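You operate a simulated robot arm through the tools that you are given. There is no shell and no other tool. Be economical: measure what you need, move in short steps, check, and stop when the job is done.

The job below is to be done with a simulated two-armed robot. You get a single attempt, and the scene is never put back.

Task
Lift the grate off burner one and wipe up the spill.
Fine: steel pot on the pot stand first; use the oven cloth; cloth and grate back after. What is to be rubbed or washed off counts as gone when no trace of it is left.

It is judged by the outcome, as a careful person would: the job done as asked, and still so three seconds after it is handed in. It fails if anything else is knocked over, pushed out of place, dropped, spilled or broken. Flat cloth is picked up by pressing the open fingertips on it (5 to 10 N) and closing them slowly along it; thin cloth reads only 2 to 8 mm in the jaws.

Robot
Two 7-joint arms with two-finger parallel grippers on one trunk, on a base that drives. Base frame: it is fixed to the floor where the robot stands at the start and does not move with it; the origin is under the middle of the robot, x ahead of it, y to its left, z up. Units: m, degrees, N and s.
The left shoulder is at the start at [0.06, 0.143, 0.913], the right one opposite. With the tool pointing down near the work surface each hand reaches from about 0.3 to 0.72 m from the robot's upright axis, wherever it stands, measured 20 degrees to its own side. Places, roughly: black cooker knob [0.4, -0.2, 0.8]; black oven knob [0.4, -0.2, 0.8]; brown spill [0.7, 0, 0.9]; oven cloth (12x8x3 cm) [0.6, -0.9, 0.9]; pot stand [0.6, 0.3, 0.9]; steel pot (29x15x11 cm) [0.6, 0, 0.9]; top of the crockery cupboard [0.8, -1, 0.9]. Payload 1.57 kg a hand.
The TCP of each hand is the grasp point between the finger pads, 0.03 m short of the fingertips. In the tool frame z runs along the fingers and y along their closing line. Largest opening 0.11 m; finger width 0.024, thickness 0.012; the body of the gripper, 0.048 by 0.112 m, starts 0.078 m behind the TCP.
Orientation is told as [roll, pitch, yaw] about the base's x, y, z axes, in that order, counted from this pose: with the fingers straight down and closing along the base's y, the tool's x points along the base's -x, its y along +y and its z along -z.

Tools
- The arms move only by the tool move_arm. It takes "left_increments", "right_increments" or both (then of equal length, played together; a hand with none holds still); each is one flat list of numbers, 7 for each row, row after row: the shift along the tool's x, y, z in units of 25 mm (1.0 is 25 mm), then the turn, a rotation vector about the tool's x, y, z in units of 4 degrees (1.0 is 4 degrees), then the finger opening in m, from 0 to 0.11. In form: [x, y, z, rx, ry, rz, claw, x, y, z, rx, ry, rz, claw, ...]. A call has 1 to 8 rows; each row shifts and turns the commanded pose from where the row before left it, along the tool's axes as they then stand. A call with a number of a shift or a turn outside -1 to 1 is refused whole. Rows are played at 5 a second. More than 0.05 m and 8.6 degrees between two rows, or a gripper value outside its range, and nothing of the call is played. A pose out of reach is approached as far as the arm can. The call stops where the force on the tool passes 40 N (or 10 N more than at its start, if that is more) or the arm is blocked; 0.2 s more then pass. The fingers move at their own pace (about 0.045 m/s each) and stop on an object; they squeeze with about 38 N. The grip force told is the motor's: it shows also when the fingers shut on nothing. Time passes only in rows, and 0.2 s behind the last, so rows that do not move let the fingers close. The reply holds the time, the measured pose of the TCP, the force on the tool along the base axes, the opening and the grip force, in the units named above and with some noise, with the torque about the TCP (base axes, N m) and any sound that the robot's microphone picked up.
- Cameras (640 x 400 px; columns grow to the right, rows downward): "scene" is now at [0.0468, -0.0118, 1.5201]; the picture's right is [-0.14, -0.99, 0.00], its down [-0.78, 0.11, -0.62] and it looks along [0.62, -0.09, -0.78] (base axes); focal length 287 px, centre (320, 200). "left" rides on the left gripper at [0.07, -0.016, -0.141] in its tool frame; the picture's right is [0.23, 0.97, 0.00], its down [-0.86, 0.20, -0.48] and it looks along [-0.47, 0.11, 0.88] (tool axes); focal length 222 px, centre (320, 200). "right" rides on the right gripper at [0.07, 0.016, -0.141] in its tool frame; the picture's right is [-0.23, 0.97, 0.00], its down [-0.86, -0.20, -0.48] and it looks along [-0.47, -0.11, 0.88] (tool axes); focal length 222 px, centre (320, 200). There is no depth. A picture from a camera that has moved, and an enlarged one, comes with that camera's place and axes in the base frame and with its lens.
- snapshot(camera): a new picture of that camera. The clock stands still meanwhile.
- slide_trunk(by): slides the trunk up (or, below 0, down) by that many m; the arms and the scene camera ride with it, the base frame stays. It gives what a move gives, with no picture.
- base_move(legs): drives the robot by 1 to 6 legs, each [ahead, left, turn to the left] in m, m and degrees, along the robot's own axes; the way and the turn of a leg run together, so that a leg with both is an arc; at most 1.5 m and 180 degrees a leg. The arms and the cameras ride along, it lands a little off, and it stops where it bumps. It gives what a move gives.
- turn_head(pan, tilt): turns the head with the scene camera to pan (to the left, within 86 degrees either way) and tilt (down, from -29 to 69), counted from straight ahead of the robot. It gives what a move gives.
- zoom(camera, box): a new picture of the part [left, top, right, bottom] of that camera's present view, enlarged. The clock stands still meanwhile.
- job_done(): hands the job in; it is judged then, once.

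Go step by step. Nothing tells you exact positions but the pictures and the camera data: compare them with the known pose of the tool, close in by small moves and look again before you grip or let go. The budget is 120 turns and 108 pictures, counting those below and the enlarged ones. Unless the task says otherwise, let go and move clear before handing in, and close with one line.

The tools are called after "Request:" by a JSON object that holds its "name" and its "arguments". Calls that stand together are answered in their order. move_arm: Moves the arms, as the interface text tells. Its arguments: {"type":"object","properties":{"left_increments":{"type":"array","items":{"type":"number"}},"right_increments":{"type":"array","items":{"type":"number"}}},"required":[]} The other tools are called the same way: slide_trunk (by) slides the trunk up or down; base_move (legs) drives the base; turn_head (pan, tilt) turns the head that bears the scene camera; snapshot (camera) takes a picture; zoom (camera, box) takes an enlarged picture of a part of a camera's view; job_done () hands the job in.

At the start:

```text
time_s: 0.0
left_ee_pos: [0.4605, 0.0352, 1.0988]
left_ee_rot: [0.0, -0.2, 0.0]
left_force: [0.1, 0.6, -0.9]
left_moment: [0.0, 0.01, 0.01]
left_finger_gap: 0.1099
left_grip_force: 0.0
right_ee_pos: [0.334, -0.3186, 1.0968]
right_ee_rot: [-0.1, -0.1, 0.0]
right_force: [-0.8, 0.4, -0.3]
right_moment: [0.01, 0.02, 0.02]
right_finger_gap: 0.1102
right_grip_force: 0.0
trunk travel left (down, up): [-0.512, 0.078]
robot x, y, heading: [0.0033, 0.0014, 0.1]
head pan, tilt: [-8.2, 51.6]
```

scene: 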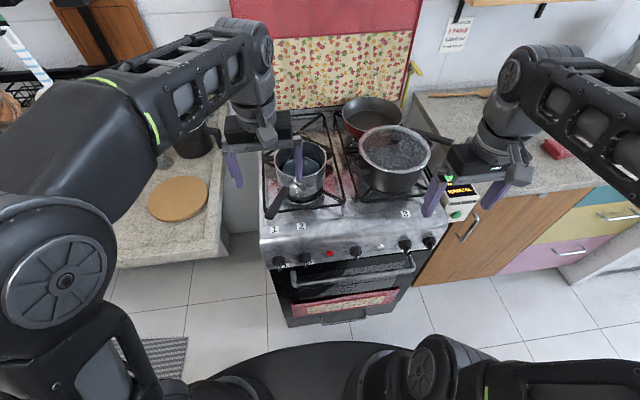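
right: 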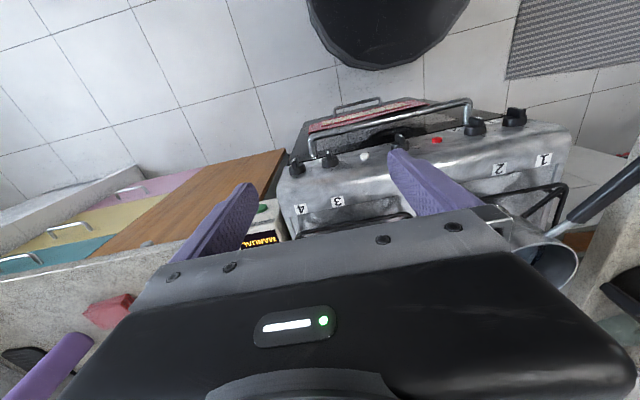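
left: 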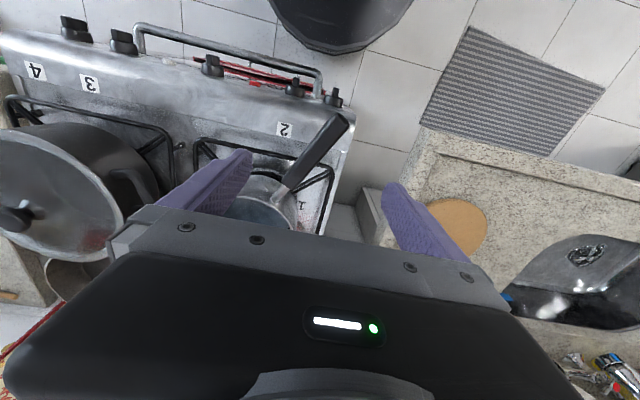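

I see the cooker ahead with the small steel pot on the left grate, a round cork stand to its left, and something red (probably the cloth) on the right counter. I take closer looks first.

Request:
{"name": "zoom", "arguments": {"camera": "scene", "box": [220, 80, 460, 230]}}

Request:
{"name": "turn_head", "arguments": {"pan": -50, "tilt": 35}}

Request:
{"name": "snapshot", "arguments": {"camera": "scene"}}

```text
2.67 times, centred on (340, 155) of scene
camera zoom: at [0.0468, -0.0118, 1.5201], right [-0.14, -0.99, 0.0], down [-0.78, 0.11, -0.62], along [0.62, -0.09, -0.78], focal length 765 px, centre (267, 320)
```

zoom: 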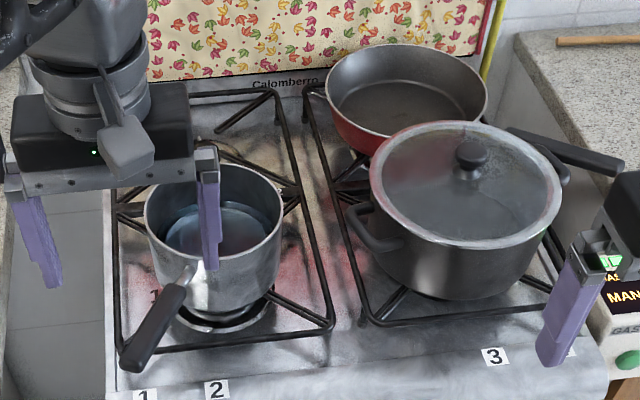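

```text
time_s: 1.1
left_ee_pos: [0.4609, 0.0348, 1.0985]
left_ee_rot: [0.0, -0.1, 0.0]
left_force: [0.1, -0.3, -0.3]
left_moment: [0.01, 0.01, 0.02]
left_finger_gap: 0.1101
left_grip_force: 0.0
right_ee_pos: [0.3355, -0.3186, 1.0985]
right_ee_rot: [-0.1, -0.2, 0.0]
right_force: [0.5, -0.4, 0.0]
right_moment: [0.0, 0.0, -0.01]
right_finger_gap: 0.1101
right_grip_force: 0.1
trunk travel left (down, up): [-0.512, 0.078]
robot x, y, heading: [0.0004, -0.0008, -0.1]
head pan, tilt: [-50.0, 35.0]
```

```text
103 pictures are left
camera scene: at [0.0288, -0.0685, 1.5439], right [-0.77, -0.64, 0.0], down [-0.37, 0.44, -0.82], along [0.53, -0.63, -0.57], focal length 287 px, centre (320, 200)
```

scene: 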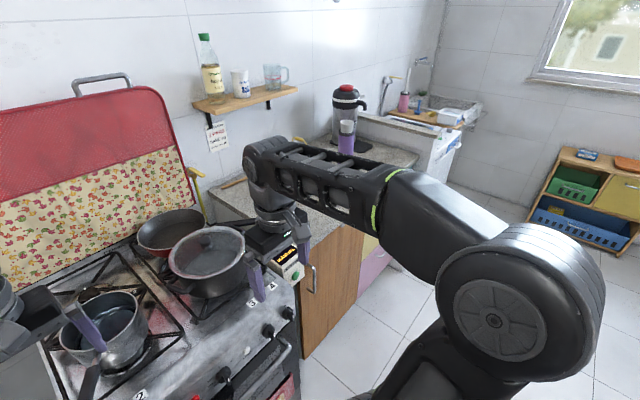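

The pot holds some liquid, so it must stay level. I move the left hand aside for a clear view of the grate, and look to the left.

Request:
{"name": "move_arm", "arguments": {"left_increments": [1, 0, 0, 0, 0, 0, 0.11, 1, 0.5, 0, 0, 0, 0, 0.11, 1, 1, 0, 0, 0, 0, 0.11, 1, 1, 0, 0, 0, 0, 0.11, 0, 1, 0, 0, 0, 0, 0.11, 0, 1, 0, 0, 0, 0, 0.11, 0, 1, 0, 0, 0, 0, 0.11, 0, 1, 0, 0, 0, 0, 0.11]}}

Request:
{"name": "turn_head", "arguments": {"pan": 5, "tilt": 50}}

Request:
{"name": "snapshot", "arguments": {"camera": "scene"}}

Request:
{"name": "snapshot", "arguments": {"camera": "left"}}

```text
time_s: 2.9
left_ee_pos: [0.3596, 0.1972, 1.0989]
left_ee_rot: [0.0, -0.2, -0.2]
left_force: [-0.4, 1.1, -0.3]
left_moment: [-0.01, 0.0, 0.02]
left_finger_gap: 0.1101
left_grip_force: 0.0
right_ee_pos: [0.3356, -0.3169, 1.0978]
right_ee_rot: [-0.2, -0.1, 0.0]
right_force: [0.0, 0.3, -0.8]
right_moment: [-0.01, 0.01, 0.01]
right_finger_gap: 0.1098
right_grip_force: 0.0
trunk travel left (down, up): [-0.512, 0.078]
robot x, y, heading: [0.0006, 0.0011, -0.1]
head pan, tilt: [-50.0, 35.0]
```

```text
time_s: 4.1
left_ee_pos: [0.3595, 0.196, 1.0981]
left_ee_rot: [0.0, -0.2, 0.0]
left_force: [-0.2, 0.1, -0.2]
left_moment: [0.03, 0.01, -0.01]
left_finger_gap: 0.1098
left_grip_force: 0.0
right_ee_pos: [0.3347, -0.3167, 1.0963]
right_ee_rot: [-0.1, -0.1, 0.0]
right_force: [-0.8, -0.6, -0.8]
right_moment: [0.01, 0.01, 0.01]
right_finger_gap: 0.1101
right_grip_force: 0.0
trunk travel left (down, up): [-0.512, 0.078]
robot x, y, heading: [-0.0025, 0.001, 0.2]
head pan, tilt: [5.0, 50.0]
```

```text
102 pictures are left
camera scene: at [0.0488, 0.0056, 1.5222], right [0.09, -1.0, 0.0], down [-0.76, -0.07, -0.64], along [0.64, 0.06, -0.77], focal length 287 px, centre (320, 200)
```

scene: 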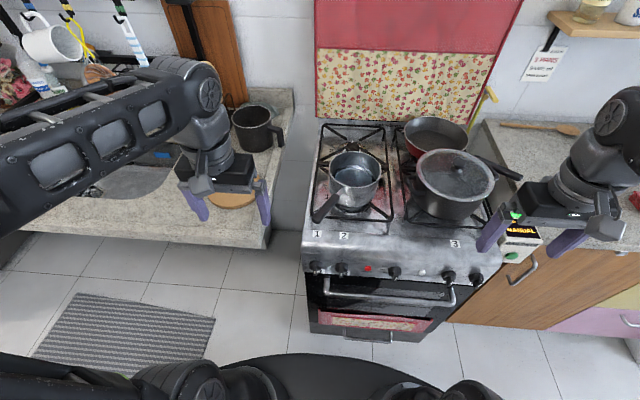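

```text
101 pictures are left
camera left: at [0.2908, 0.1803, 1.2387], right [-0.23, 0.97, 0.0], down [0.85, 0.2, 0.48], along [0.47, 0.11, -0.88], focal length 222 px, centre (320, 200)
```

left: 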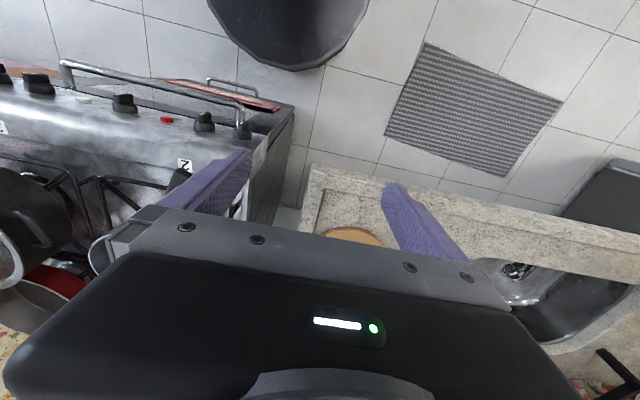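

Request:
{"name": "zoom", "arguments": {"camera": "scene", "box": [296, 110, 424, 250]}}

Request:
{"name": "zoom", "arguments": {"camera": "scene", "box": [160, 90, 340, 250]}}

```text
2.86 times, centred on (360, 180) of scene
camera zoom: at [0.0488, 0.0056, 1.5222], right [0.09, -1.0, 0.0], down [-0.76, -0.07, -0.64], along [0.64, 0.06, -0.77], focal length 820 px, centre (206, 257)
```

zoom: 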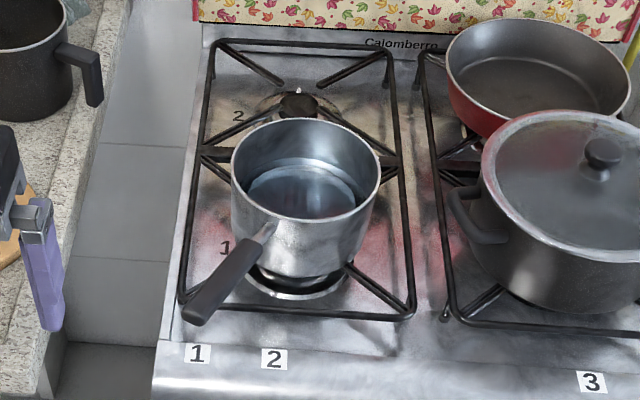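

```text
2.50 times, centred on (250, 170) of scene
camera zoom: at [0.0488, 0.0056, 1.5222], right [0.09, -1.0, 0.0], down [-0.76, -0.07, -0.64], along [0.64, 0.06, -0.77], focal length 717 px, centre (495, 275)
```

zoom: 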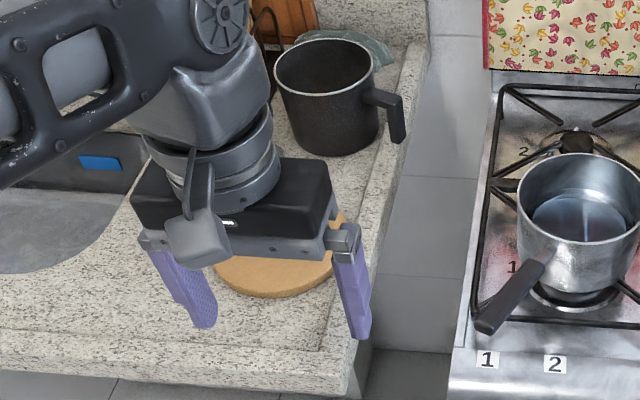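

The left grate is one piece over burners 1 and 2 (roughly x 0.52–0.93, y −0.145–0.073); the pot is at about (0.59, −0.035) with its handle toward (0.44, 0.05); cork stand at about (0.625, 0.32). I bring the left hand over the handle and turn it to match.

Request:
{"name": "move_arm", "arguments": {"left_increments": [-0.66, -0.949, 0, 0, 0, 0, 0.11, -0.66, -0.949, 0, 0, 0, 0, 0.11, -0.66, -0.949, 0, 0, 0, 0, 0.11, -0.66, -0.949, 0, 0, 0, 0, 0.11, -0.66, -0.949, 0, 0, 0, 0, 0.11, -0.66, -0.949, 0, 0, 0, 0, 0.11, -0.66, -0.949, 0, 0, 0, 0, 0.11]}}

Request:
{"name": "move_arm", "arguments": {"left_increments": [0, 0, 0, 0, 0, 0.9375, 0.11, 0, 0, 0, 0, 0, 0.9375, 0.11, 0, 0, 0, 0, 0, 0.9375, 0.11, 0, 0, 0, 0, 0, 0.9375, 0.11, 0, 0, 0, 0, 0, 0.9375, 0.11, 0, 0, 0, 0, 0, 0.9375, 0.11, 0, 0, 0, 0, 0, 0.9375, 0.11, 0, 0, 0, 0, 0, 0.9375, 0.11]}}

Request:
{"name": "snapshot", "arguments": {"camera": "left"}}

Request:
{"name": "zoom", "arguments": {"camera": "scene", "box": [240, 110, 424, 250]}}

```text
time_s: 5.7
left_ee_pos: [0.4651, 0.0476, 1.1005]
left_ee_rot: [-0.2, -0.3, 0.1]
left_force: [0.0, 0.4, 0.5]
left_moment: [-0.01, 0.0, 0.05]
left_finger_gap: 0.1099
left_grip_force: 0.1
left hand out of reach, approached as far as the arm can: row 7
right_ee_pos: [0.3352, -0.3163, 1.099]
right_ee_rot: [-0.1, -0.1, 0.1]
right_force: [-0.3, 0.2, 0.1]
right_moment: [-0.09, 0.01, 0.02]
right_finger_gap: 0.1098
right_grip_force: 0.0
trunk travel left (down, up): [-0.512, 0.078]
robot x, y, heading: [0.0023, -0.0009, -0.1]
head pan, tilt: [5.0, 50.0]
```

```text
time_s: 7.5
left_ee_pos: [0.4645, 0.0474, 1.0983]
left_ee_rot: [0.1, -0.2, -29.9]
left_force: [-0.2, 0.1, -0.6]
left_moment: [0.0, 0.0, -0.02]
left_finger_gap: 0.1099
left_grip_force: 0.0
right_ee_pos: [0.3352, -0.3173, 1.0976]
right_ee_rot: [-0.1, -0.2, -0.1]
right_force: [0.2, 0.0, -0.4]
right_moment: [-0.01, 0.01, 0.01]
right_finger_gap: 0.1098
right_grip_force: 0.1
trunk travel left (down, up): [-0.512, 0.078]
robot x, y, heading: [0.0044, -0.0024, -0.0]
head pan, tilt: [5.0, 50.0]
```

```text
98 pictures are left
camera left: at [0.3972, 0.0676, 1.2392], right [0.29, 0.96, 0.0], down [0.84, -0.26, 0.48], along [0.46, -0.14, -0.88], focal length 222 px, centre (320, 200)
```

left: 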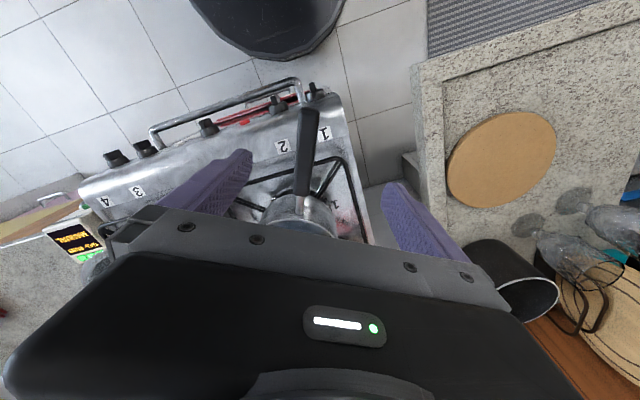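

```text
2.86 times, centred on (332, 180) of scene
camera zoom: at [0.0488, 0.0057, 1.5222], right [0.09, -1.0, 0.0], down [-0.76, -0.07, -0.64], along [0.64, 0.06, -0.77], focal length 820 px, centre (286, 257)
```

zoom: 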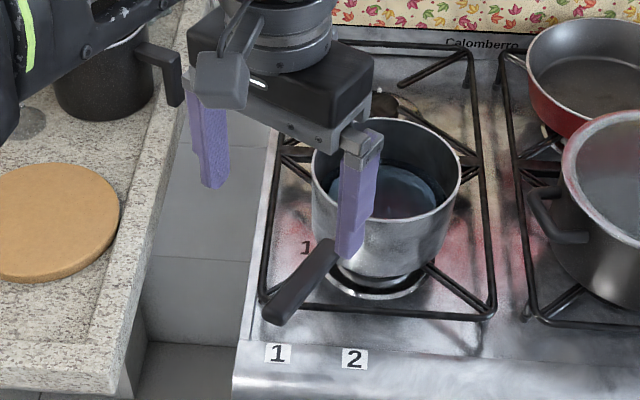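

The handle runs from about (0.517, 0.008, 0.98) to (0.418, 0.047, 1.00). The left hand runs short of reach there, so I step the base a little to the right and adjust yaw to about −25°.

Request:
{"name": "base_move", "arguments": {"legs": [[0, -0.12, 0]]}}

Request:
{"name": "move_arm", "arguments": {"left_increments": [0, 0, 0, 0, 0, -0.6, 0.11, 0, 0, 0, 0, 0, -0.6, 0.11]}}

```text
time_s: 8.8
left_ee_pos: [0.4655, -0.0758, 1.0992]
left_ee_rot: [0.1, 0.0, -29.8]
left_force: [-0.8, 0.5, 0.6]
left_moment: [0.01, -0.05, 0.0]
left_finger_gap: 0.1101
left_grip_force: 0.1
right_ee_pos: [0.3355, -0.4403, 1.0979]
right_ee_rot: [0.0, -0.1, 0.0]
right_force: [0.4, 0.5, -0.3]
right_moment: [0.06, -0.06, 0.0]
right_finger_gap: 0.1101
right_grip_force: 0.0
trunk travel left (down, up): [-0.512, 0.078]
robot x, y, heading: [0.0027, -0.1193, 0.2]
head pan, tilt: [5.0, 50.0]
```

```text
time_s: 9.4
left_ee_pos: [0.4638, -0.0729, 1.0983]
left_ee_rot: [0.0, -0.2, -25.2]
left_force: [0.1, -0.4, 0.2]
left_moment: [-0.02, 0.01, 0.01]
left_finger_gap: 0.1102
left_grip_force: 0.1
right_ee_pos: [0.3347, -0.439, 1.0987]
right_ee_rot: [-0.1, -0.2, 0.0]
right_force: [0.4, -0.6, -0.8]
right_moment: [-0.01, 0.0, -0.03]
right_finger_gap: 0.1099
right_grip_force: 0.0
trunk travel left (down, up): [-0.512, 0.078]
robot x, y, heading: [0.0, -0.124, -0.1]
head pan, tilt: [5.0, 50.0]
```

Request:
{"name": "move_arm", "arguments": {"left_increments": [0.045, 0.94, 0, 0, 0, 0, 0.08, 0.045, 0.94, 0, 0, 0, 0, 0.08, 0.045, 0.94, 0, 0, 0, 0, 0.08, 0.045, 0.94, 0, 0, 0, 0, 0.08, 0, 0, 0.8, 0, 0, 0, 0.08, 0, 0, 0.8, 0, 0, 0, 0.08]}}

Request:
{"name": "snapshot", "arguments": {"camera": "left"}}

Request:
{"name": "zoom", "arguments": {"camera": "scene", "box": [180, 110, 364, 250]}}

```text
time_s: 10.8
left_ee_pos: [0.4896, -0.0205, 1.0572]
left_ee_rot: [0.0, -0.2, -25.1]
left_force: [-0.7, 0.5, 0.1]
left_moment: [0.01, 0.01, 0.0]
left_finger_gap: 0.0801
left_grip_force: 0.1
left hand out of reach, approached as far as the arm can: row 3, 4
right_ee_pos: [0.3352, -0.4388, 1.0972]
right_ee_rot: [-0.1, -0.1, 0.0]
right_force: [-0.4, 0.6, -0.3]
right_moment: [0.0, -0.02, 0.0]
right_finger_gap: 0.1101
right_grip_force: 0.0
trunk travel left (down, up): [-0.512, 0.078]
robot x, y, heading: [-0.0004, -0.1232, -0.1]
head pan, tilt: [5.0, 50.0]
```

```text
96 pictures are left
camera left: at [0.4194, -0.0063, 1.1974], right [0.21, 0.98, 0.0], down [0.86, -0.18, 0.48], along [0.47, -0.1, -0.88], focal length 222 px, centre (320, 200)
```

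left: 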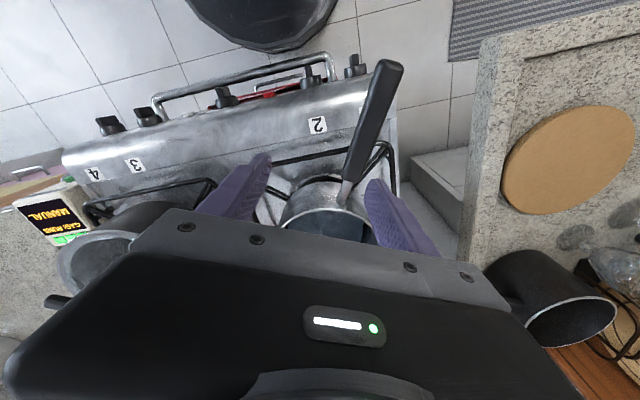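

```text
2.86 times, centred on (272, 180) of scene
camera zoom: at [0.049, -0.1164, 1.5222], right [0.09, -1.0, 0.0], down [-0.76, -0.07, -0.64], along [0.64, 0.06, -0.77], focal length 820 px, centre (457, 257)
```

zoom: 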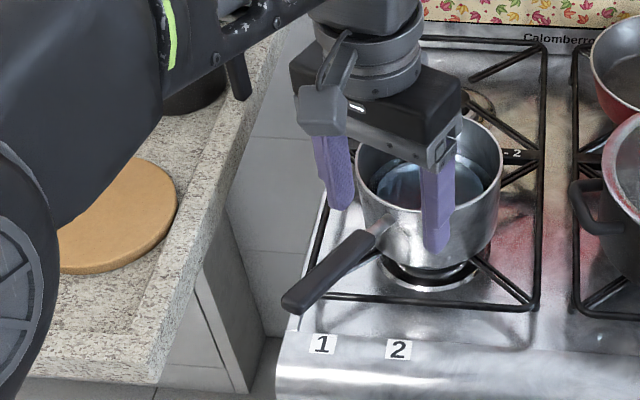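

Reach is poor with the hand high, so I raise the trunk and then lower the hand toward the handle.

Request:
{"name": "slide_trunk", "arguments": {"by": 0.075}}

Request:
{"name": "move_arm", "arguments": {"left_increments": [0, 0, 0.8, 0, 0, 0, 0.08, 0.14, 0.9, 0.8, 0, 0, 0, 0.08, 0, 0.45, 0.8, 0, 0, 0, 0.08]}}

```text
time_s: 11.9
left_ee_pos: [0.4898, -0.0216, 1.1315]
left_ee_rot: [0.1, -0.3, -25.2]
left_force: [0.0, -0.2, -0.9]
left_moment: [0.0, 0.02, 0.0]
left_finger_gap: 0.0798
left_grip_force: 0.0
right_ee_pos: [0.3355, -0.4393, 1.1733]
right_ee_rot: [-0.2, 0.0, 0.1]
right_force: [0.7, 0.3, -0.2]
right_moment: [0.02, 0.02, 0.03]
right_finger_gap: 0.1099
right_grip_force: 0.0
trunk travel left (down, up): [-0.587, 0.003]
robot x, y, heading: [-0.0023, -0.1242, 0.2]
head pan, tilt: [5.0, 50.0]
```

```text
time_s: 12.7
left_ee_pos: [0.5013, 0.012, 1.0703]
left_ee_rot: [0.1, -0.2, -25.2]
left_force: [0.0, -0.1, -0.2]
left_moment: [-0.01, -0.01, 0.01]
left_finger_gap: 0.0798
left_grip_force: 0.1
right_ee_pos: [0.3362, -0.4384, 1.1732]
right_ee_rot: [-0.2, 0.0, -0.1]
right_force: [-0.2, 0.6, -0.1]
right_moment: [0.03, 0.02, -0.04]
right_finger_gap: 0.11
right_grip_force: 0.0
trunk travel left (down, up): [-0.587, 0.003]
robot x, y, heading: [0.0009, -0.1227, 0.0]
head pan, tilt: [5.0, 50.0]
```

Request:
{"name": "snapshot", "arguments": {"camera": "left"}}

Request:
{"name": "zoom", "arguments": {"camera": "scene", "box": [180, 110, 364, 250]}}

```text
94 pictures are left
camera left: at [0.4309, 0.0261, 1.2117], right [0.21, 0.98, 0.0], down [0.86, -0.18, 0.48], along [0.47, -0.1, -0.88], focal length 222 px, centre (320, 200)
```

left: 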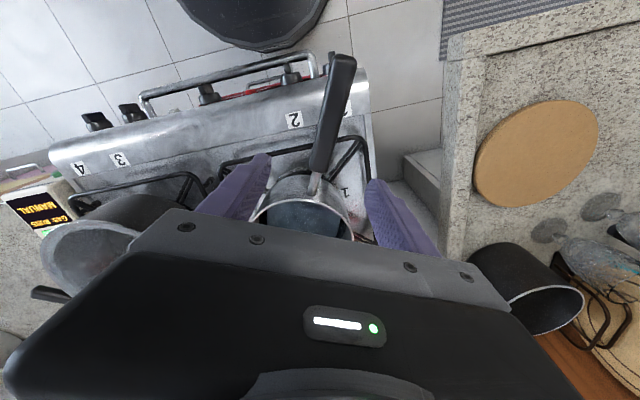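

```text
2.86 times, centred on (272, 180) of scene
camera zoom: at [0.0493, -0.1167, 1.5972], right [0.09, -1.0, 0.0], down [-0.76, -0.07, -0.64], along [0.64, 0.06, -0.77], focal length 820 px, centre (457, 257)
```

zoom: 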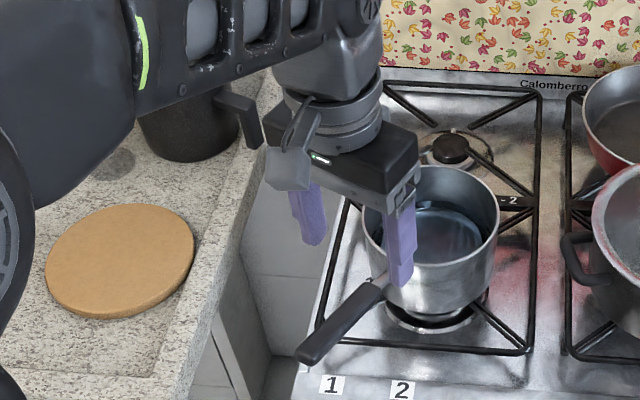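

The handle is centred under and aligned with the left fingers. I lower onto it and close.

Request:
{"name": "move_arm", "arguments": {"left_increments": [0, 0, 0.85, 0, 0, 0, 0.08, 0, 0, 0.85, 0, 0, 0, 0.08, 0, 0, 0.85, 0, 0, 0, 0.08, 0, 0, 0.85, 0, 0, 0, 0.08]}}

Request:
{"name": "snapshot", "arguments": {"camera": "left"}}

Request:
{"name": "zoom", "arguments": {"camera": "scene", "box": [180, 110, 364, 250]}}

```text
time_s: 13.7
left_ee_pos: [0.5016, 0.0119, 0.9849]
left_ee_rot: [0.0, -0.2, -25.1]
left_force: [0.1, 0.3, 0.1]
left_moment: [-0.01, -0.01, 0.02]
left_finger_gap: 0.0801
left_grip_force: 0.1
right_ee_pos: [0.3358, -0.4387, 1.173]
right_ee_rot: [-0.1, 0.0, 0.0]
right_force: [-0.9, -0.2, 0.0]
right_moment: [-0.01, -0.01, 0.0]
right_finger_gap: 0.1101
right_grip_force: 0.0
trunk travel left (down, up): [-0.587, 0.003]
robot x, y, heading: [0.0015, -0.12, 0.2]
head pan, tilt: [5.0, 50.0]
```

```text
92 pictures are left
camera left: at [0.4314, 0.0265, 1.1254], right [0.21, 0.98, 0.0], down [0.86, -0.18, 0.48], along [0.47, -0.1, -0.88], focal length 222 px, centre (320, 200)
```

left: 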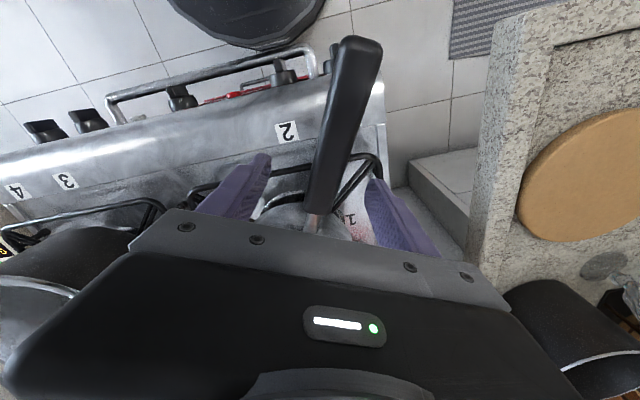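

```text
2.86 times, centred on (272, 180) of scene
camera zoom: at [0.0492, -0.1166, 1.5972], right [0.09, -1.0, 0.0], down [-0.76, -0.07, -0.64], along [0.64, 0.06, -0.77], focal length 820 px, centre (457, 257)
```

zoom: 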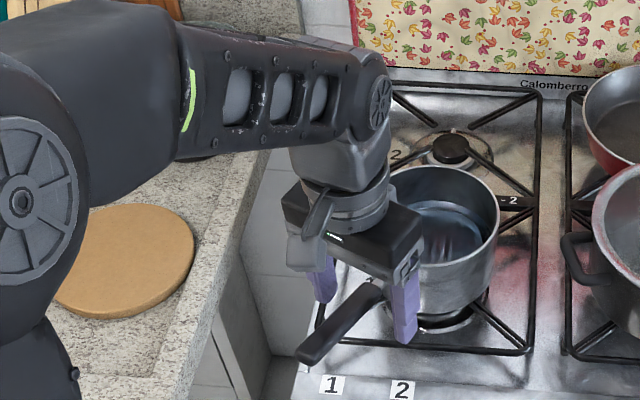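

Request:
{"name": "move_arm", "arguments": {"left_increments": [0, 0, 0, 0, 0, 0, 0.05, 0, 0, 0, 0, 0, 0, 0.03, 0, 0, 0, 0, 0, 0, 0.015, 0, 0, 0, 0, 0, 0, 0.0, 0, 0, 0, 0, 0, 0, 0.0, 0, 0, 0, 0, 0, 0, 0.0]}}

Request:
{"name": "move_arm", "arguments": {"left_increments": [0, 0, -0.2, 0, 0, 0, 0.0, 0, 0, -0.2, 0, 0, 0, 0.0, 0, 0, -0.2, 0, 0, 0, 0.0]}}

Request:
{"name": "zoom", "arguments": {"camera": "scene", "box": [180, 110, 364, 250]}}

```text
time_s: 15.1
left_ee_pos: [0.5002, 0.0122, 0.9847]
left_ee_rot: [0.0, -0.2, -25.2]
left_force: [0.8, 1.8, -0.4]
left_moment: [0.0, -0.08, 0.28]
left_finger_gap: 0.0219
left_grip_force: 34.8
right_ee_pos: [0.3353, -0.4385, 1.1729]
right_ee_rot: [-0.2, 0.0, 0.0]
right_force: [-0.9, -0.1, -1.0]
right_moment: [0.02, -0.04, 0.01]
right_finger_gap: 0.1101
right_grip_force: 0.0
trunk travel left (down, up): [-0.587, 0.003]
robot x, y, heading: [0.0002, -0.1243, 0.1]
head pan, tilt: [5.0, 50.0]
```

```text
time_s: 15.9
left_ee_pos: [0.5016, 0.0113, 1.0007]
left_ee_rot: [0.0, -0.1, -25.0]
left_force: [0.0, -0.2, -5.8]
left_moment: [0.25, 0.51, 0.04]
left_finger_gap: 0.0217
left_grip_force: 35.1
right_ee_pos: [0.3358, -0.4396, 1.1726]
right_ee_rot: [-0.1, 0.0, -0.1]
right_force: [0.3, -0.1, -0.2]
right_moment: [0.0, 0.0, -0.03]
right_finger_gap: 0.1098
right_grip_force: 0.1
trunk travel left (down, up): [-0.587, 0.003]
robot x, y, heading: [-0.0006, -0.1246, -0.1]
head pan, tilt: [5.0, 50.0]
```

```text
2.86 times, centred on (272, 180) of scene
camera zoom: at [0.0493, -0.1164, 1.5971], right [0.09, -1.0, 0.0], down [-0.76, -0.07, -0.64], along [0.64, 0.06, -0.77], focal length 820 px, centre (457, 257)
```

zoom: 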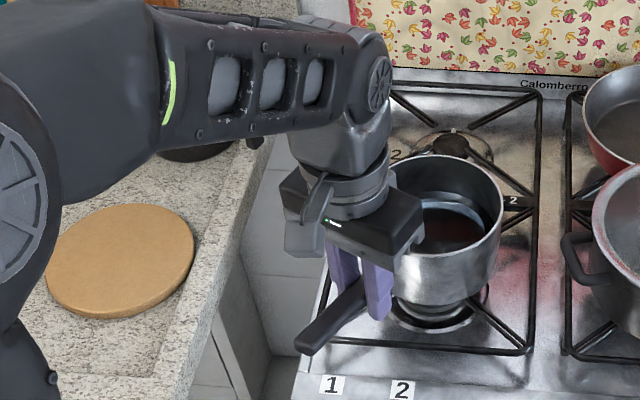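

The pot hangs level at about 0.6 kg. I raise it further and drive the base left toward the stand.

Request:
{"name": "move_arm", "arguments": {"left_increments": [0, 0, -0.5, 0, 0, 0, 0.0, 0, 0, -0.5, 0, 0, 0, 0.0, 0, 0, -0.5, 0, 0, 0, 0.0]}}

Request:
{"name": "base_move", "arguments": {"legs": [[0, 0.12, 0], [0, 0.12, 0]]}}

Request:
{"name": "snapshot", "arguments": {"camera": "scene"}}

```text
time_s: 16.7
left_ee_pos: [0.4995, 0.0108, 1.0386]
left_ee_rot: [0.0, -0.2, -25.0]
left_force: [0.2, 0.0, -5.6]
left_moment: [0.25, 0.52, -0.01]
left_finger_gap: 0.0217
left_grip_force: 34.7
right_ee_pos: [0.3362, -0.4393, 1.1732]
right_ee_rot: [0.0, 0.1, 0.0]
right_force: [0.0, -0.4, 0.2]
right_moment: [0.02, 0.0, 0.0]
right_finger_gap: 0.1101
right_grip_force: 0.1
trunk travel left (down, up): [-0.587, 0.003]
robot x, y, heading: [-0.0001, -0.1197, 0.2]
head pan, tilt: [5.0, 50.0]
```

```text
time_s: 18.8
left_ee_pos: [0.5028, 0.2509, 1.0384]
left_ee_rot: [0.1, -0.2, -25.5]
left_force: [1.4, 0.4, -5.1]
left_moment: [0.23, 0.51, 0.0]
left_finger_gap: 0.0218
left_grip_force: 35.1
right_ee_pos: [0.335, -0.1981, 1.1734]
right_ee_rot: [-0.2, 0.0, -0.4]
right_force: [-0.5, 1.2, 0.4]
right_moment: [-0.03, -0.01, 0.01]
right_finger_gap: 0.1101
right_grip_force: 0.0
trunk travel left (down, up): [-0.587, 0.003]
robot x, y, heading: [0.0006, 0.1242, -0.1]
head pan, tilt: [5.0, 50.0]
```

```text
89 pictures are left
camera scene: at [0.0502, 0.1281, 1.5971], right [0.08, -1.0, 0.0], down [-0.76, -0.06, -0.64], along [0.64, 0.05, -0.77], focal length 287 px, centre (320, 200)
```

scene: 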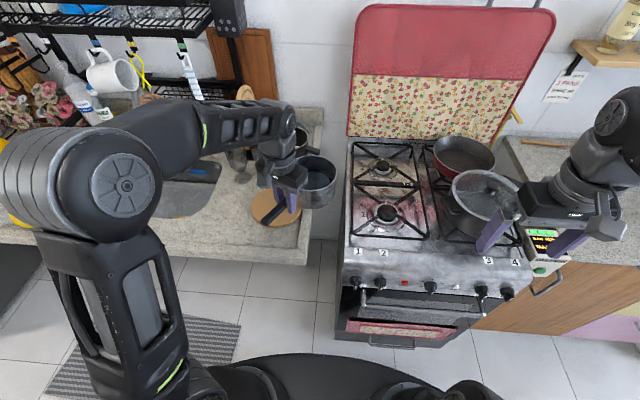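

Request:
{"name": "move_arm", "arguments": {"left_increments": [0.25, 0.907, 0, 0, 0, 0, 0, 0.25, 0.907, 0, 0, 0, 0, 0, 0.25, 0.907, 0, 0, 0, 0, 0, 0.25, 0.907, 0, 0, 0, 0, 0, 0.25, 0.907, 0, 0, 0, 0, 0]}}

Request:
{"name": "turn_head", "arguments": {"pan": 20, "tilt": 50}}

Request:
{"name": "zoom", "arguments": {"camera": "scene", "box": [200, 90, 440, 240]}}

Request:
{"name": "snapshot", "arguments": {"camera": "left"}}

```text
time_s: 20.0
left_ee_pos: [0.5223, 0.3663, 1.0363]
left_ee_rot: [0.0, -0.2, -25.6]
left_force: [0.0, -0.2, -5.4]
left_moment: [0.22, 0.52, 0.01]
left_finger_gap: 0.0218
left_grip_force: 35.1
right_ee_pos: [0.3331, -0.197, 1.1735]
right_ee_rot: [-0.1, 0.0, -0.3]
right_force: [0.3, 0.7, 0.0]
right_moment: [-0.01, -0.03, 0.03]
right_finger_gap: 0.1099
right_grip_force: 0.1
trunk travel left (down, up): [-0.587, 0.003]
robot x, y, heading: [0.0036, 0.1195, -0.5]
head pan, tilt: [5.0, 50.0]
```

```text
time_s: 20.8
left_ee_pos: [0.5235, 0.3648, 1.0368]
left_ee_rot: [0.0, -0.1, -25.6]
left_force: [0.5, 0.2, -5.8]
left_moment: [0.26, 0.53, -0.01]
left_finger_gap: 0.0217
left_grip_force: 34.5
right_ee_pos: [0.3337, -0.1986, 1.1739]
right_ee_rot: [0.0, -0.1, -0.4]
right_force: [0.1, 0.3, 1.1]
right_moment: [0.01, -0.01, -0.01]
right_finger_gap: 0.1102
right_grip_force: 0.0
trunk travel left (down, up): [-0.587, 0.003]
robot x, y, heading: [0.0003, 0.1219, -0.5]
head pan, tilt: [20.0, 50.0]
```

```text
2.67 times, centred on (320, 165) of scene
camera zoom: at [0.0461, 0.1461, 1.5971], right [0.33, -0.94, 0.0], down [-0.72, -0.26, -0.64], along [0.61, 0.22, -0.77], focal length 765 px, centre (320, 293)
```

zoom: 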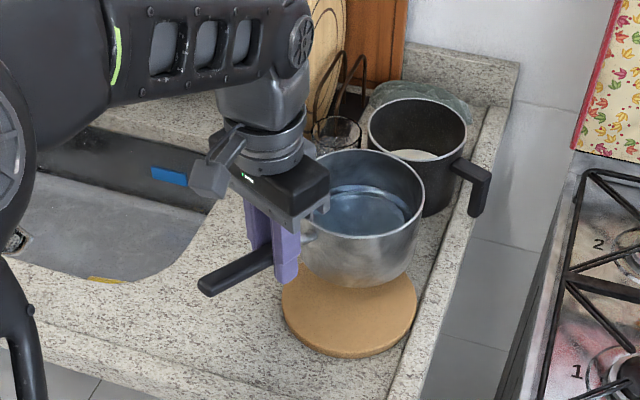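

```text
87 pictures are left
camera left: at [0.4542, 0.3807, 1.1779], right [0.22, 0.98, 0.0], down [0.86, -0.19, 0.48], along [0.47, -0.1, -0.88], focal length 222 px, centre (320, 200)
```

left: 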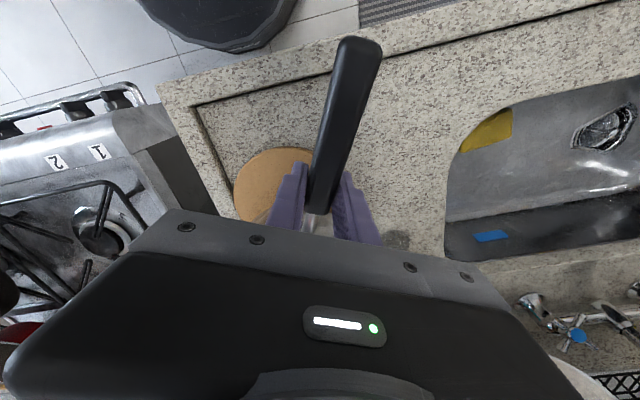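

Pot centre is over the cork. Lowering until contact.

Request:
{"name": "move_arm", "arguments": {"left_increments": [0, 0, 0.6, 0, 0, 0, 0, 0, 0, 0.6, 0, 0, 0, 0, 0, 0, 0.4, 0, 0, 0, 0, 0, 0, 0.2, 0, 0, 0, 0, 0, 0, 0.2, 0, 0, 0, 0]}}

Request:
{"name": "zoom", "arguments": {"camera": "scene", "box": [200, 90, 440, 240]}}

```text
time_s: 22.0
left_ee_pos: [0.523, 0.366, 0.9896]
left_ee_rot: [0.2, -0.5, -25.6]
left_force: [-3.9, 2.7, 16.7]
left_moment: [-0.47, -0.43, -0.02]
left_finger_gap: 0.0219
left_grip_force: 34.7
right_ee_pos: [0.3323, -0.1989, 1.1737]
right_ee_rot: [-0.2, 0.0, -0.4]
right_force: [-0.3, 0.7, 0.0]
right_moment: [0.02, -0.02, 0.03]
right_finger_gap: 0.1101
right_grip_force: 0.0
trunk travel left (down, up): [-0.587, 0.003]
robot x, y, heading: [0.0035, 0.1242, -0.3]
head pan, tilt: [20.0, 50.0]
```

```text
2.67 times, centred on (320, 165) of scene
camera zoom: at [0.0435, 0.1457, 1.5977], right [0.34, -0.94, 0.0], down [-0.72, -0.26, -0.64], along [0.61, 0.22, -0.77], focal length 765 px, centre (320, 293)
```

zoom: 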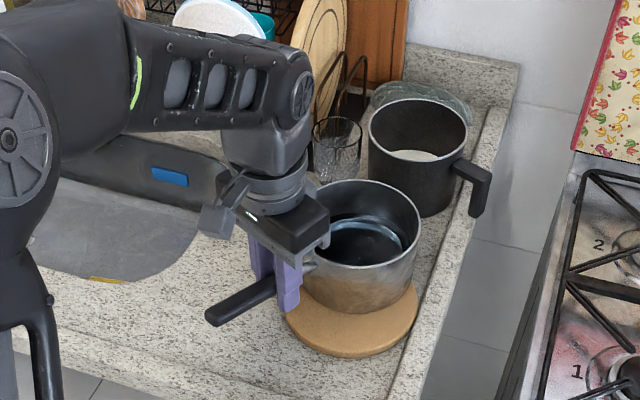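

The pot sits about 3.5 cm too far back on the cork, so I lift it slightly, shift it toward me, and set it down gently.

Request:
{"name": "move_arm", "arguments": {"left_increments": [0, 0, -0.4, 0, 0, 0, 0, 0, 0, -0.4, 0, 0, 0, 0, 0.59, -0.39, 0, 0, 0, 0, 0, 0.59, -0.39, 0, 0, 0, 0, 0, 0, 0, 0.3, 0, 0, 0, 0, 0, 0, 0.2, 0, 0, 0, 0]}}

Request:
{"name": "zoom", "arguments": {"camera": "scene", "box": [200, 90, 440, 240]}}

```text
time_s: 23.4
left_ee_pos: [0.4869, 0.3623, 0.9953]
left_ee_rot: [0.1, -0.1, -25.4]
left_force: [1.1, -0.2, -5.3]
left_moment: [0.24, 0.55, 0.04]
left_finger_gap: 0.0219
left_grip_force: 34.6
right_ee_pos: [0.3334, -0.1993, 1.1722]
right_ee_rot: [-0.1, 0.0, -0.4]
right_force: [0.1, -1.0, 0.0]
right_moment: [-0.01, 0.0, -0.02]
right_finger_gap: 0.1098
right_grip_force: 0.1
trunk travel left (down, up): [-0.587, 0.003]
robot x, y, heading: [-0.0021, 0.1252, -0.6]
head pan, tilt: [20.0, 50.0]
```

```text
2.67 times, centred on (320, 165) of scene
camera zoom: at [0.0457, 0.1461, 1.5972], right [0.34, -0.94, 0.0], down [-0.72, -0.26, -0.64], along [0.61, 0.22, -0.77], focal length 765 px, centre (320, 293)
```

zoom: 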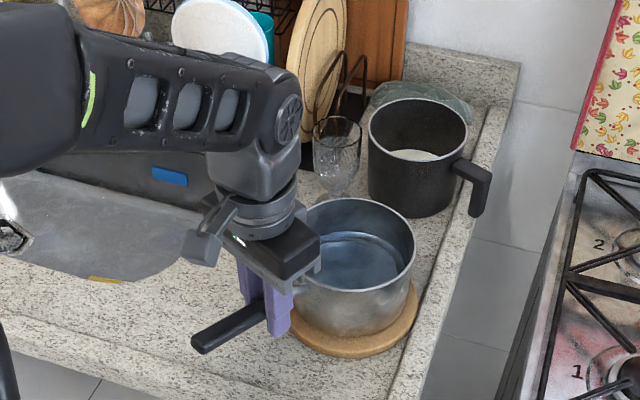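

Well centred now. I lower the last few millimetres and release.

Request:
{"name": "move_arm", "arguments": {"left_increments": [0, 0, 0.1, 0, 0, 0, 0, 0, 0, 0.1, 0, 0, 0, 0, 0, 0, 0.05, 0, 0, 0, 0]}}

```text
time_s: 24.2
left_ee_pos: [0.4873, 0.3612, 0.9911]
left_ee_rot: [0.0, -0.3, -25.6]
left_force: [-2.0, 1.8, 7.4]
left_moment: [-0.31, -0.47, 0.06]
left_finger_gap: 0.0217
left_grip_force: 35.2
right_ee_pos: [0.3337, -0.1977, 1.1742]
right_ee_rot: [-0.2, -0.1, -0.4]
right_force: [0.3, 0.3, -0.4]
right_moment: [0.0, -0.02, 0.02]
right_finger_gap: 0.1096
right_grip_force: 0.1
trunk travel left (down, up): [-0.587, 0.003]
robot x, y, heading: [-0.0006, 0.1183, -0.6]
head pan, tilt: [20.0, 50.0]
```

Request:
{"name": "move_arm", "arguments": {"left_increments": [0, 0, -0.07, 0, 0, 0, 0, 0, 0, 0, 0, 0, 0, 0.03, 0, 0, 0, 0, 0, 0, 0.05, 0, 0, 0, 0, 0, 0, 0.06, 0, 0, -0.8, 0, 0, 0, 0.06, 0, 0, -0.8, 0, 0, 0, 0.06, 0, 0, -0.8, 0, 0, 0, 0.06, 0, 0, -0.6, 0, 0, 0, 0.06]}}

Request:
{"name": "turn_head", "arguments": {"pan": 0, "tilt": 50}}

Request:
{"name": "snapshot", "arguments": {"camera": "scene"}}

Request:
{"name": "zoom", "arguments": {"camera": "scene", "box": [330, 120, 500, 270]}}

```text
time_s: 26.0
left_ee_pos: [0.4873, 0.3615, 1.0649]
left_ee_rot: [-0.1, -0.1, -25.6]
left_force: [-0.2, 0.1, 0.1]
left_moment: [0.0, -0.02, 0.01]
left_finger_gap: 0.0603
left_grip_force: 0.0
right_ee_pos: [0.3338, -0.1985, 1.1738]
right_ee_rot: [-0.1, 0.0, -0.4]
right_force: [0.1, -0.1, 1.0]
right_moment: [0.04, 0.0, 0.01]
right_finger_gap: 0.1103
right_grip_force: 0.0
trunk travel left (down, up): [-0.587, 0.003]
robot x, y, heading: [0.0023, 0.1241, -0.5]
head pan, tilt: [20.0, 50.0]
```

```text
time_s: 26.8
left_ee_pos: [0.4887, 0.3611, 1.0652]
left_ee_rot: [0.0, -0.3, -25.5]
left_force: [-0.4, 0.4, 0.0]
left_moment: [0.02, 0.0, 0.01]
left_finger_gap: 0.0602
left_grip_force: 0.0
right_ee_pos: [0.3332, -0.1982, 1.1726]
right_ee_rot: [-0.1, -0.1, -0.4]
right_force: [0.5, -0.4, -0.2]
right_moment: [0.01, 0.03, 0.02]
right_finger_gap: 0.1099
right_grip_force: 0.1
trunk travel left (down, up): [-0.587, 0.003]
robot x, y, heading: [0.0022, 0.1214, -0.5]
head pan, tilt: [0.0, 50.0]
```

```text
84 pictures are left
camera scene: at [0.0499, 0.1196, 1.5972], right [-0.01, -1.0, 0.0], down [-0.77, 0.0, -0.64], along [0.64, 0.0, -0.77], focal length 287 px, centre (320, 200)
```

scene: 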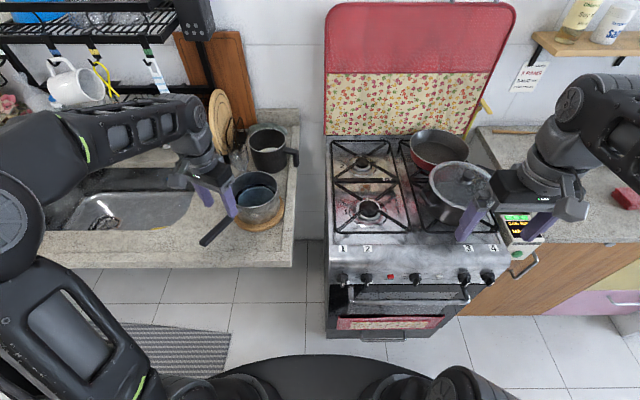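

```text
2.67 times, centred on (415, 195) of scene
camera zoom: at [0.0499, 0.1196, 1.5972], right [-0.01, -1.0, 0.0], down [-0.77, 0.0, -0.64], along [0.64, 0.0, -0.77], focal length 765 px, centre (67, 213)
```

zoom: 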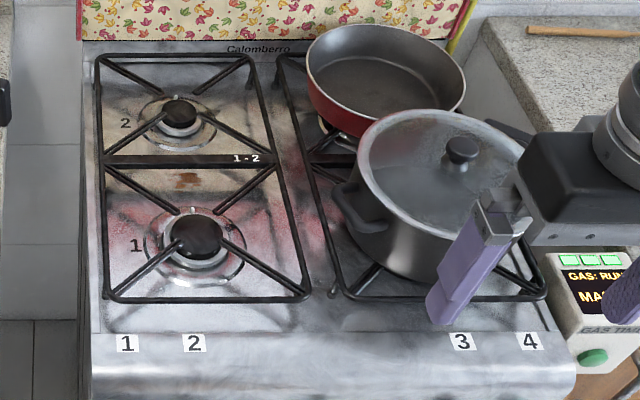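

The pot is standing safely. With it gone I see the grate's flat centre bar marked "1-2" at about (0.72, −0.03) – a balanced lifting point – and the brown spill just in front of it. I check how much room the base has ahead, and look at the right counter for a place to set the grate.

Request:
{"name": "turn_head", "arguments": {"pan": -15, "tilt": 69}}

Request:
{"name": "snapshot", "arguments": {"camera": "scene"}}

Request:
{"name": "turn_head", "arguments": {"pan": -45, "tilt": 35}}

Request:
{"name": "snapshot", "arguments": {"camera": "scene"}}

```text
time_s: 27.6
left_ee_pos: [0.4864, 0.3615, 1.0636]
left_ee_rot: [0.0, -0.3, -25.5]
left_force: [-1.6, 0.2, 1.0]
left_moment: [-0.02, 0.0, -0.03]
left_finger_gap: 0.0601
left_grip_force: 0.1
right_ee_pos: [0.3337, -0.199, 1.1735]
right_ee_rot: [-0.1, -0.1, -0.4]
right_force: [0.1, 0.5, 0.5]
right_moment: [-0.01, -0.01, 0.0]
right_finger_gap: 0.1102
right_grip_force: 0.0
trunk travel left (down, up): [-0.587, 0.003]
robot x, y, heading: [0.005, 0.1204, -0.4]
head pan, tilt: [-15.0, 68.8]
```

```text
82 pictures are left
camera scene: at [0.0269, 0.1052, 1.5753], right [-0.26, -0.96, 0.0], down [-0.9, 0.25, -0.36], along [0.35, -0.1, -0.93], focal length 287 px, centre (320, 200)
```

scene: 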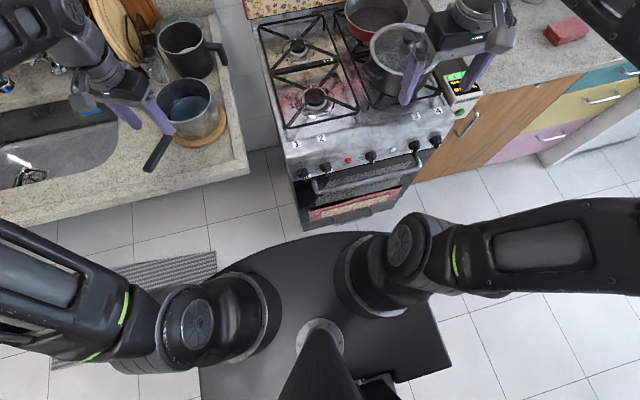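

```text
time_s: 28.6
left_ee_pos: [0.4882, 0.3612, 1.0651]
left_ee_rot: [0.1, -0.1, -25.6]
left_force: [0.0, -0.1, -0.6]
left_moment: [-0.01, -0.02, 0.01]
left_finger_gap: 0.0602
left_grip_force: 0.0
right_ee_pos: [0.3329, -0.1995, 1.1732]
right_ee_rot: [-0.1, -0.1, -0.5]
right_force: [0.3, 0.0, 0.3]
right_moment: [-0.01, 0.0, 0.0]
right_finger_gap: 0.1102
right_grip_force: 0.1
trunk travel left (down, up): [-0.587, 0.003]
robot x, y, heading: [-0.0028, 0.1198, -0.4]
head pan, tilt: [-45.0, 35.0]
```

```text
81 pictures are left
camera scene: at [0.0348, 0.0574, 1.6188], right [-0.71, -0.7, 0.0], down [-0.4, 0.41, -0.82], along [0.58, -0.58, -0.57], focal length 287 px, centre (320, 200)
```

scene: 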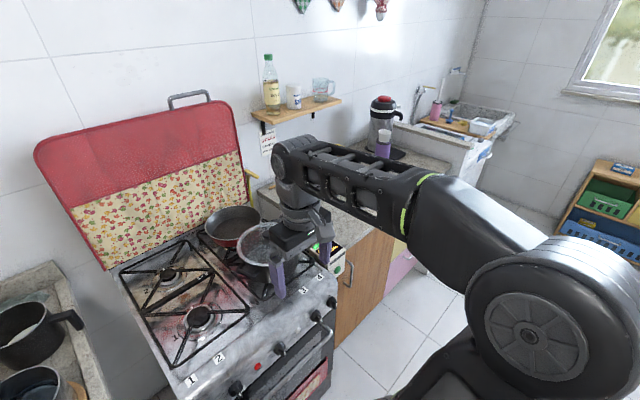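

The cloth is the red folded block at about (0.67, −0.94). I tuck the left hand back and turn the right hand so its jaws close fore-and-aft for the centre bar.

Request:
{"name": "move_arm", "arguments": {"left_increments": [0.87, -0.41, -0.4, 0, 0, 0, 0.06, 0.87, -0.41, -0.4, 0, 0, 0, 0.06, 0.87, -0.41, -0.4, 0, 0, 0, 0.06, 0.87, -0.41, -0.4, 0, 0, 0, 0.06, 0.87, -0.41, -0.4, 0, 0, 0, 0.06, 0, 0, 0, 0, 0, 0, 0.06, 0, 0, 0, 0, 0, 0, 0.06, 0, 0, 0, 0, 0, 0, 0.06], "right_increments": [0, 0, 0, 0, 0, 0.9375, 0.11, 0, 0, 0, 0, 0, 0.9375, 0.11, 0, 0, 0, 0, 0, 0.9375, 0.11, 0, 0, 0, 0, 0, 0.9375, 0.11, 0, 0, 0, 0, 0, 0.9375, 0.11, 0, 0, 0, 0, 0, 0.9375, 0.11, 0, 0, 0, 0, 0, 0.9375, 0.11, 0, 0, 0, 0, 0, 0.9375, 0.11]}}

Request:
{"name": "move_arm", "arguments": {"right_increments": [0, 0, 0, 0, 0, 0.9375, 0.11, 0, 0, 0, 0, 0, 0.9375, 0.11, 0, 0, 0, 0, 0, 0.9375, 0.11, 0, 0, 0, 0, 0, 0.9375, 0.11, 0, 0, 0, 0, 0, 0.9375, 0.11, 0, 0, 0, 0, 0, 0.9375, 0.11, 0, 0, 0, 0, 0, 0.9375, 0.11, 0, 0, 0, 0, 0, 0.9375, 0.11]}}

Request:
{"name": "move_arm", "arguments": {"right_increments": [0, 0, 0, 0, 0, 0.9375, 0.08, 0, 0, 0, 0, 0, 0.9375, 0.08, 0, 0, 0, 0, 0, 0.9375, 0.08, 0, 0, 0, 0, 0, 0.9375, 0.08, 0, 0, 0, 0, 0, 0.9375, 0.08, 0, 0, 0, 0, 0, 0.9375, 0.08, 0, 0, 0, 0, 0, 0.8, 0.08]}}

Request:
{"name": "turn_head", "arguments": {"pan": -10, "tilt": 50}}

Request:
{"name": "snapshot", "arguments": {"camera": "scene"}}

```text
time_s: 30.4
left_ee_pos: [0.367, 0.3645, 1.1138]
left_ee_rot: [0.1, -0.1, -25.5]
left_force: [-0.7, -0.2, 0.4]
left_moment: [-0.02, -0.01, 0.01]
left_finger_gap: 0.06
left_grip_force: 0.1
right_ee_pos: [0.3337, -0.1985, 1.1739]
right_ee_rot: [0.0, -0.1, -30.5]
right_force: [0.2, -0.2, 0.6]
right_moment: [0.0, 0.01, 0.02]
right_finger_gap: 0.11
right_grip_force: 0.1
trunk travel left (down, up): [-0.587, 0.003]
robot x, y, heading: [0.0017, 0.1205, -0.6]
head pan, tilt: [-45.0, 35.0]
```

```text
time_s: 32.2
left_ee_pos: [0.3664, 0.363, 1.113]
left_ee_rot: [0.1, -0.3, -25.6]
left_force: [-0.1, -0.7, -0.2]
left_moment: [0.03, -0.02, -0.01]
left_finger_gap: 0.06
left_grip_force: 0.0
right_ee_pos: [0.3345, -0.1987, 1.1737]
right_ee_rot: [0.0, -0.2, -60.5]
right_force: [0.5, 0.1, -1.2]
right_moment: [0.0, -0.02, 0.01]
right_finger_gap: 0.11
right_grip_force: 0.0
trunk travel left (down, up): [-0.587, 0.003]
robot x, y, heading: [0.0029, 0.1181, -0.5]
head pan, tilt: [-45.0, 35.0]
```

```text
time_s: 33.8
left_ee_pos: [0.365, 0.3638, 1.1132]
left_ee_rot: [0.0, -0.3, -25.6]
left_force: [-0.2, -0.1, -0.1]
left_moment: [0.0, -0.01, 0.04]
left_finger_gap: 0.0598
left_grip_force: 0.1
right_ee_pos: [0.335, -0.1982, 1.1724]
right_ee_rot: [0.1, -0.1, -86.3]
right_force: [-0.1, -0.3, 0.2]
right_moment: [-0.02, -0.01, 0.0]
right_finger_gap: 0.0802
right_grip_force: 0.1
trunk travel left (down, up): [-0.587, 0.003]
robot x, y, heading: [0.0011, 0.1187, -0.4]
head pan, tilt: [-45.0, 35.0]
```

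```text
time_s: 34.8
left_ee_pos: [0.3666, 0.3627, 1.1145]
left_ee_rot: [0.0, -0.2, -25.6]
left_force: [-0.7, 0.5, 0.5]
left_moment: [0.02, 0.01, 0.03]
left_finger_gap: 0.06
left_grip_force: 0.0
right_ee_pos: [0.3346, -0.1986, 1.1736]
right_ee_rot: [0.1, 0.0, -86.0]
right_force: [-0.6, -0.5, -0.5]
right_moment: [-0.01, -0.02, -0.03]
right_finger_gap: 0.08
right_grip_force: 0.0
trunk travel left (down, up): [-0.587, 0.003]
robot x, y, heading: [0.0016, 0.1206, -0.3]
head pan, tilt: [-10.0, 50.0]
```

```text
80 pictures are left
camera scene: at [0.0486, 0.1061, 1.5972], right [-0.18, -0.98, 0.0], down [-0.75, 0.14, -0.64], along [0.63, -0.12, -0.77], focal length 287 px, centre (320, 200)
```

scene: 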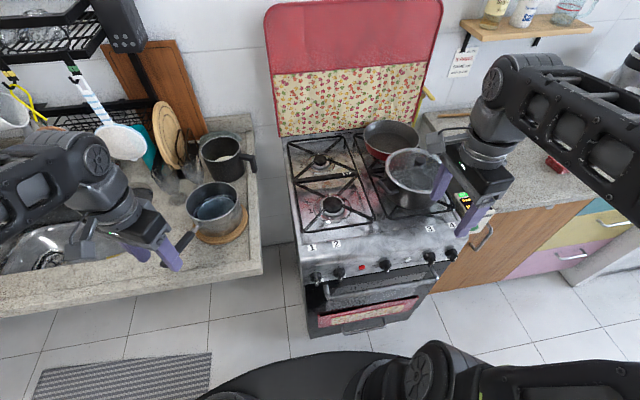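

Now a small drive forward, then the right hand goes left to y≈−0.03, staying clear of the big pot.

Request:
{"name": "base_move", "arguments": {"legs": [[0.05, 0, 0]]}}

Request:
{"name": "move_arm", "arguments": {"right_increments": [0.85, 0.3, 0, 0, 0, 0.95, 0.08, 0.85, 0.3, 0, 0, 0, 0, 0.08, 0.85, 0.3, 0, 0, 0, 0, 0.08, 0.85, 0.3, 0, 0, 0, 0, 0.08, 0.85, 0.3, 0, 0, 0, 0, 0.08, 0.85, 0.3, 0, 0, 0, 0, 0.08, 0.85, 0.3, 0, 0, 0, 0, 0.08, 0.85, 0.3, 0, 0, 0, 0, 0.08]}}

Request:
{"name": "move_arm", "arguments": {"right_increments": [0, 0.5, 0.9, 0, 0, 0, 0.08, 0, 0.5, 0.9, 0, 0, 0, 0.08, 0, 0.9, 0.9, 0, 0, 0, 0.08, 0, 0.9, 0.9, 0, 0, 0, 0.08, 0, 0.9, 0.9, 0, 0, 0, 0.08, 0, 0.9, 0.6, 0, 0, 0, 0.08]}}

```text
time_s: 35.7
left_ee_pos: [0.4193, 0.3618, 1.1134]
left_ee_rot: [-0.1, -0.1, -25.7]
left_force: [0.6, -0.1, -1.3]
left_moment: [0.01, 0.05, 0.0]
left_finger_gap: 0.0598
left_grip_force: 0.1
right_ee_pos: [0.3866, -0.1996, 1.1726]
right_ee_rot: [-0.2, -0.2, -86.2]
right_force: [0.2, 0.0, -0.4]
right_moment: [-0.01, 0.09, -0.01]
right_finger_gap: 0.0799
right_grip_force: 0.0
trunk travel left (down, up): [-0.587, 0.003]
robot x, y, heading: [0.052, 0.12, -0.6]
head pan, tilt: [-10.0, 50.0]
```

```text
time_s: 37.5
left_ee_pos: [0.4178, 0.363, 1.1131]
left_ee_rot: [0.1, -0.2, -25.7]
left_force: [0.5, 0.1, -0.1]
left_moment: [-0.01, 0.0, -0.03]
left_finger_gap: 0.0599
left_grip_force: 0.0
right_ee_pos: [0.4438, -0.0308, 1.1748]
right_ee_rot: [0.1, -0.1, -90.1]
right_force: [0.1, 0.6, -0.5]
right_moment: [-0.03, -0.01, 0.05]
right_finger_gap: 0.0801
right_grip_force: 0.0
trunk travel left (down, up): [-0.587, 0.003]
robot x, y, heading: [0.0511, 0.1209, -0.5]
head pan, tilt: [-10.0, 50.0]
```

```text
time_s: 38.9
left_ee_pos: [0.419, 0.3621, 1.1134]
left_ee_rot: [0.0, -0.1, -25.7]
left_force: [0.3, -0.2, 0.6]
left_moment: [0.02, -0.01, -0.03]
left_finger_gap: 0.0601
left_grip_force: 0.1
right_ee_pos: [0.5608, -0.0298, 1.045]
right_ee_rot: [0.2, -0.1, -90.0]
right_force: [0.0, -1.4, -0.2]
right_moment: [0.05, 0.0, 0.0]
right_finger_gap: 0.0803
right_grip_force: 0.0
trunk travel left (down, up): [-0.587, 0.003]
robot x, y, heading: [0.0504, 0.1205, -0.6]
head pan, tilt: [-10.0, 50.0]
```

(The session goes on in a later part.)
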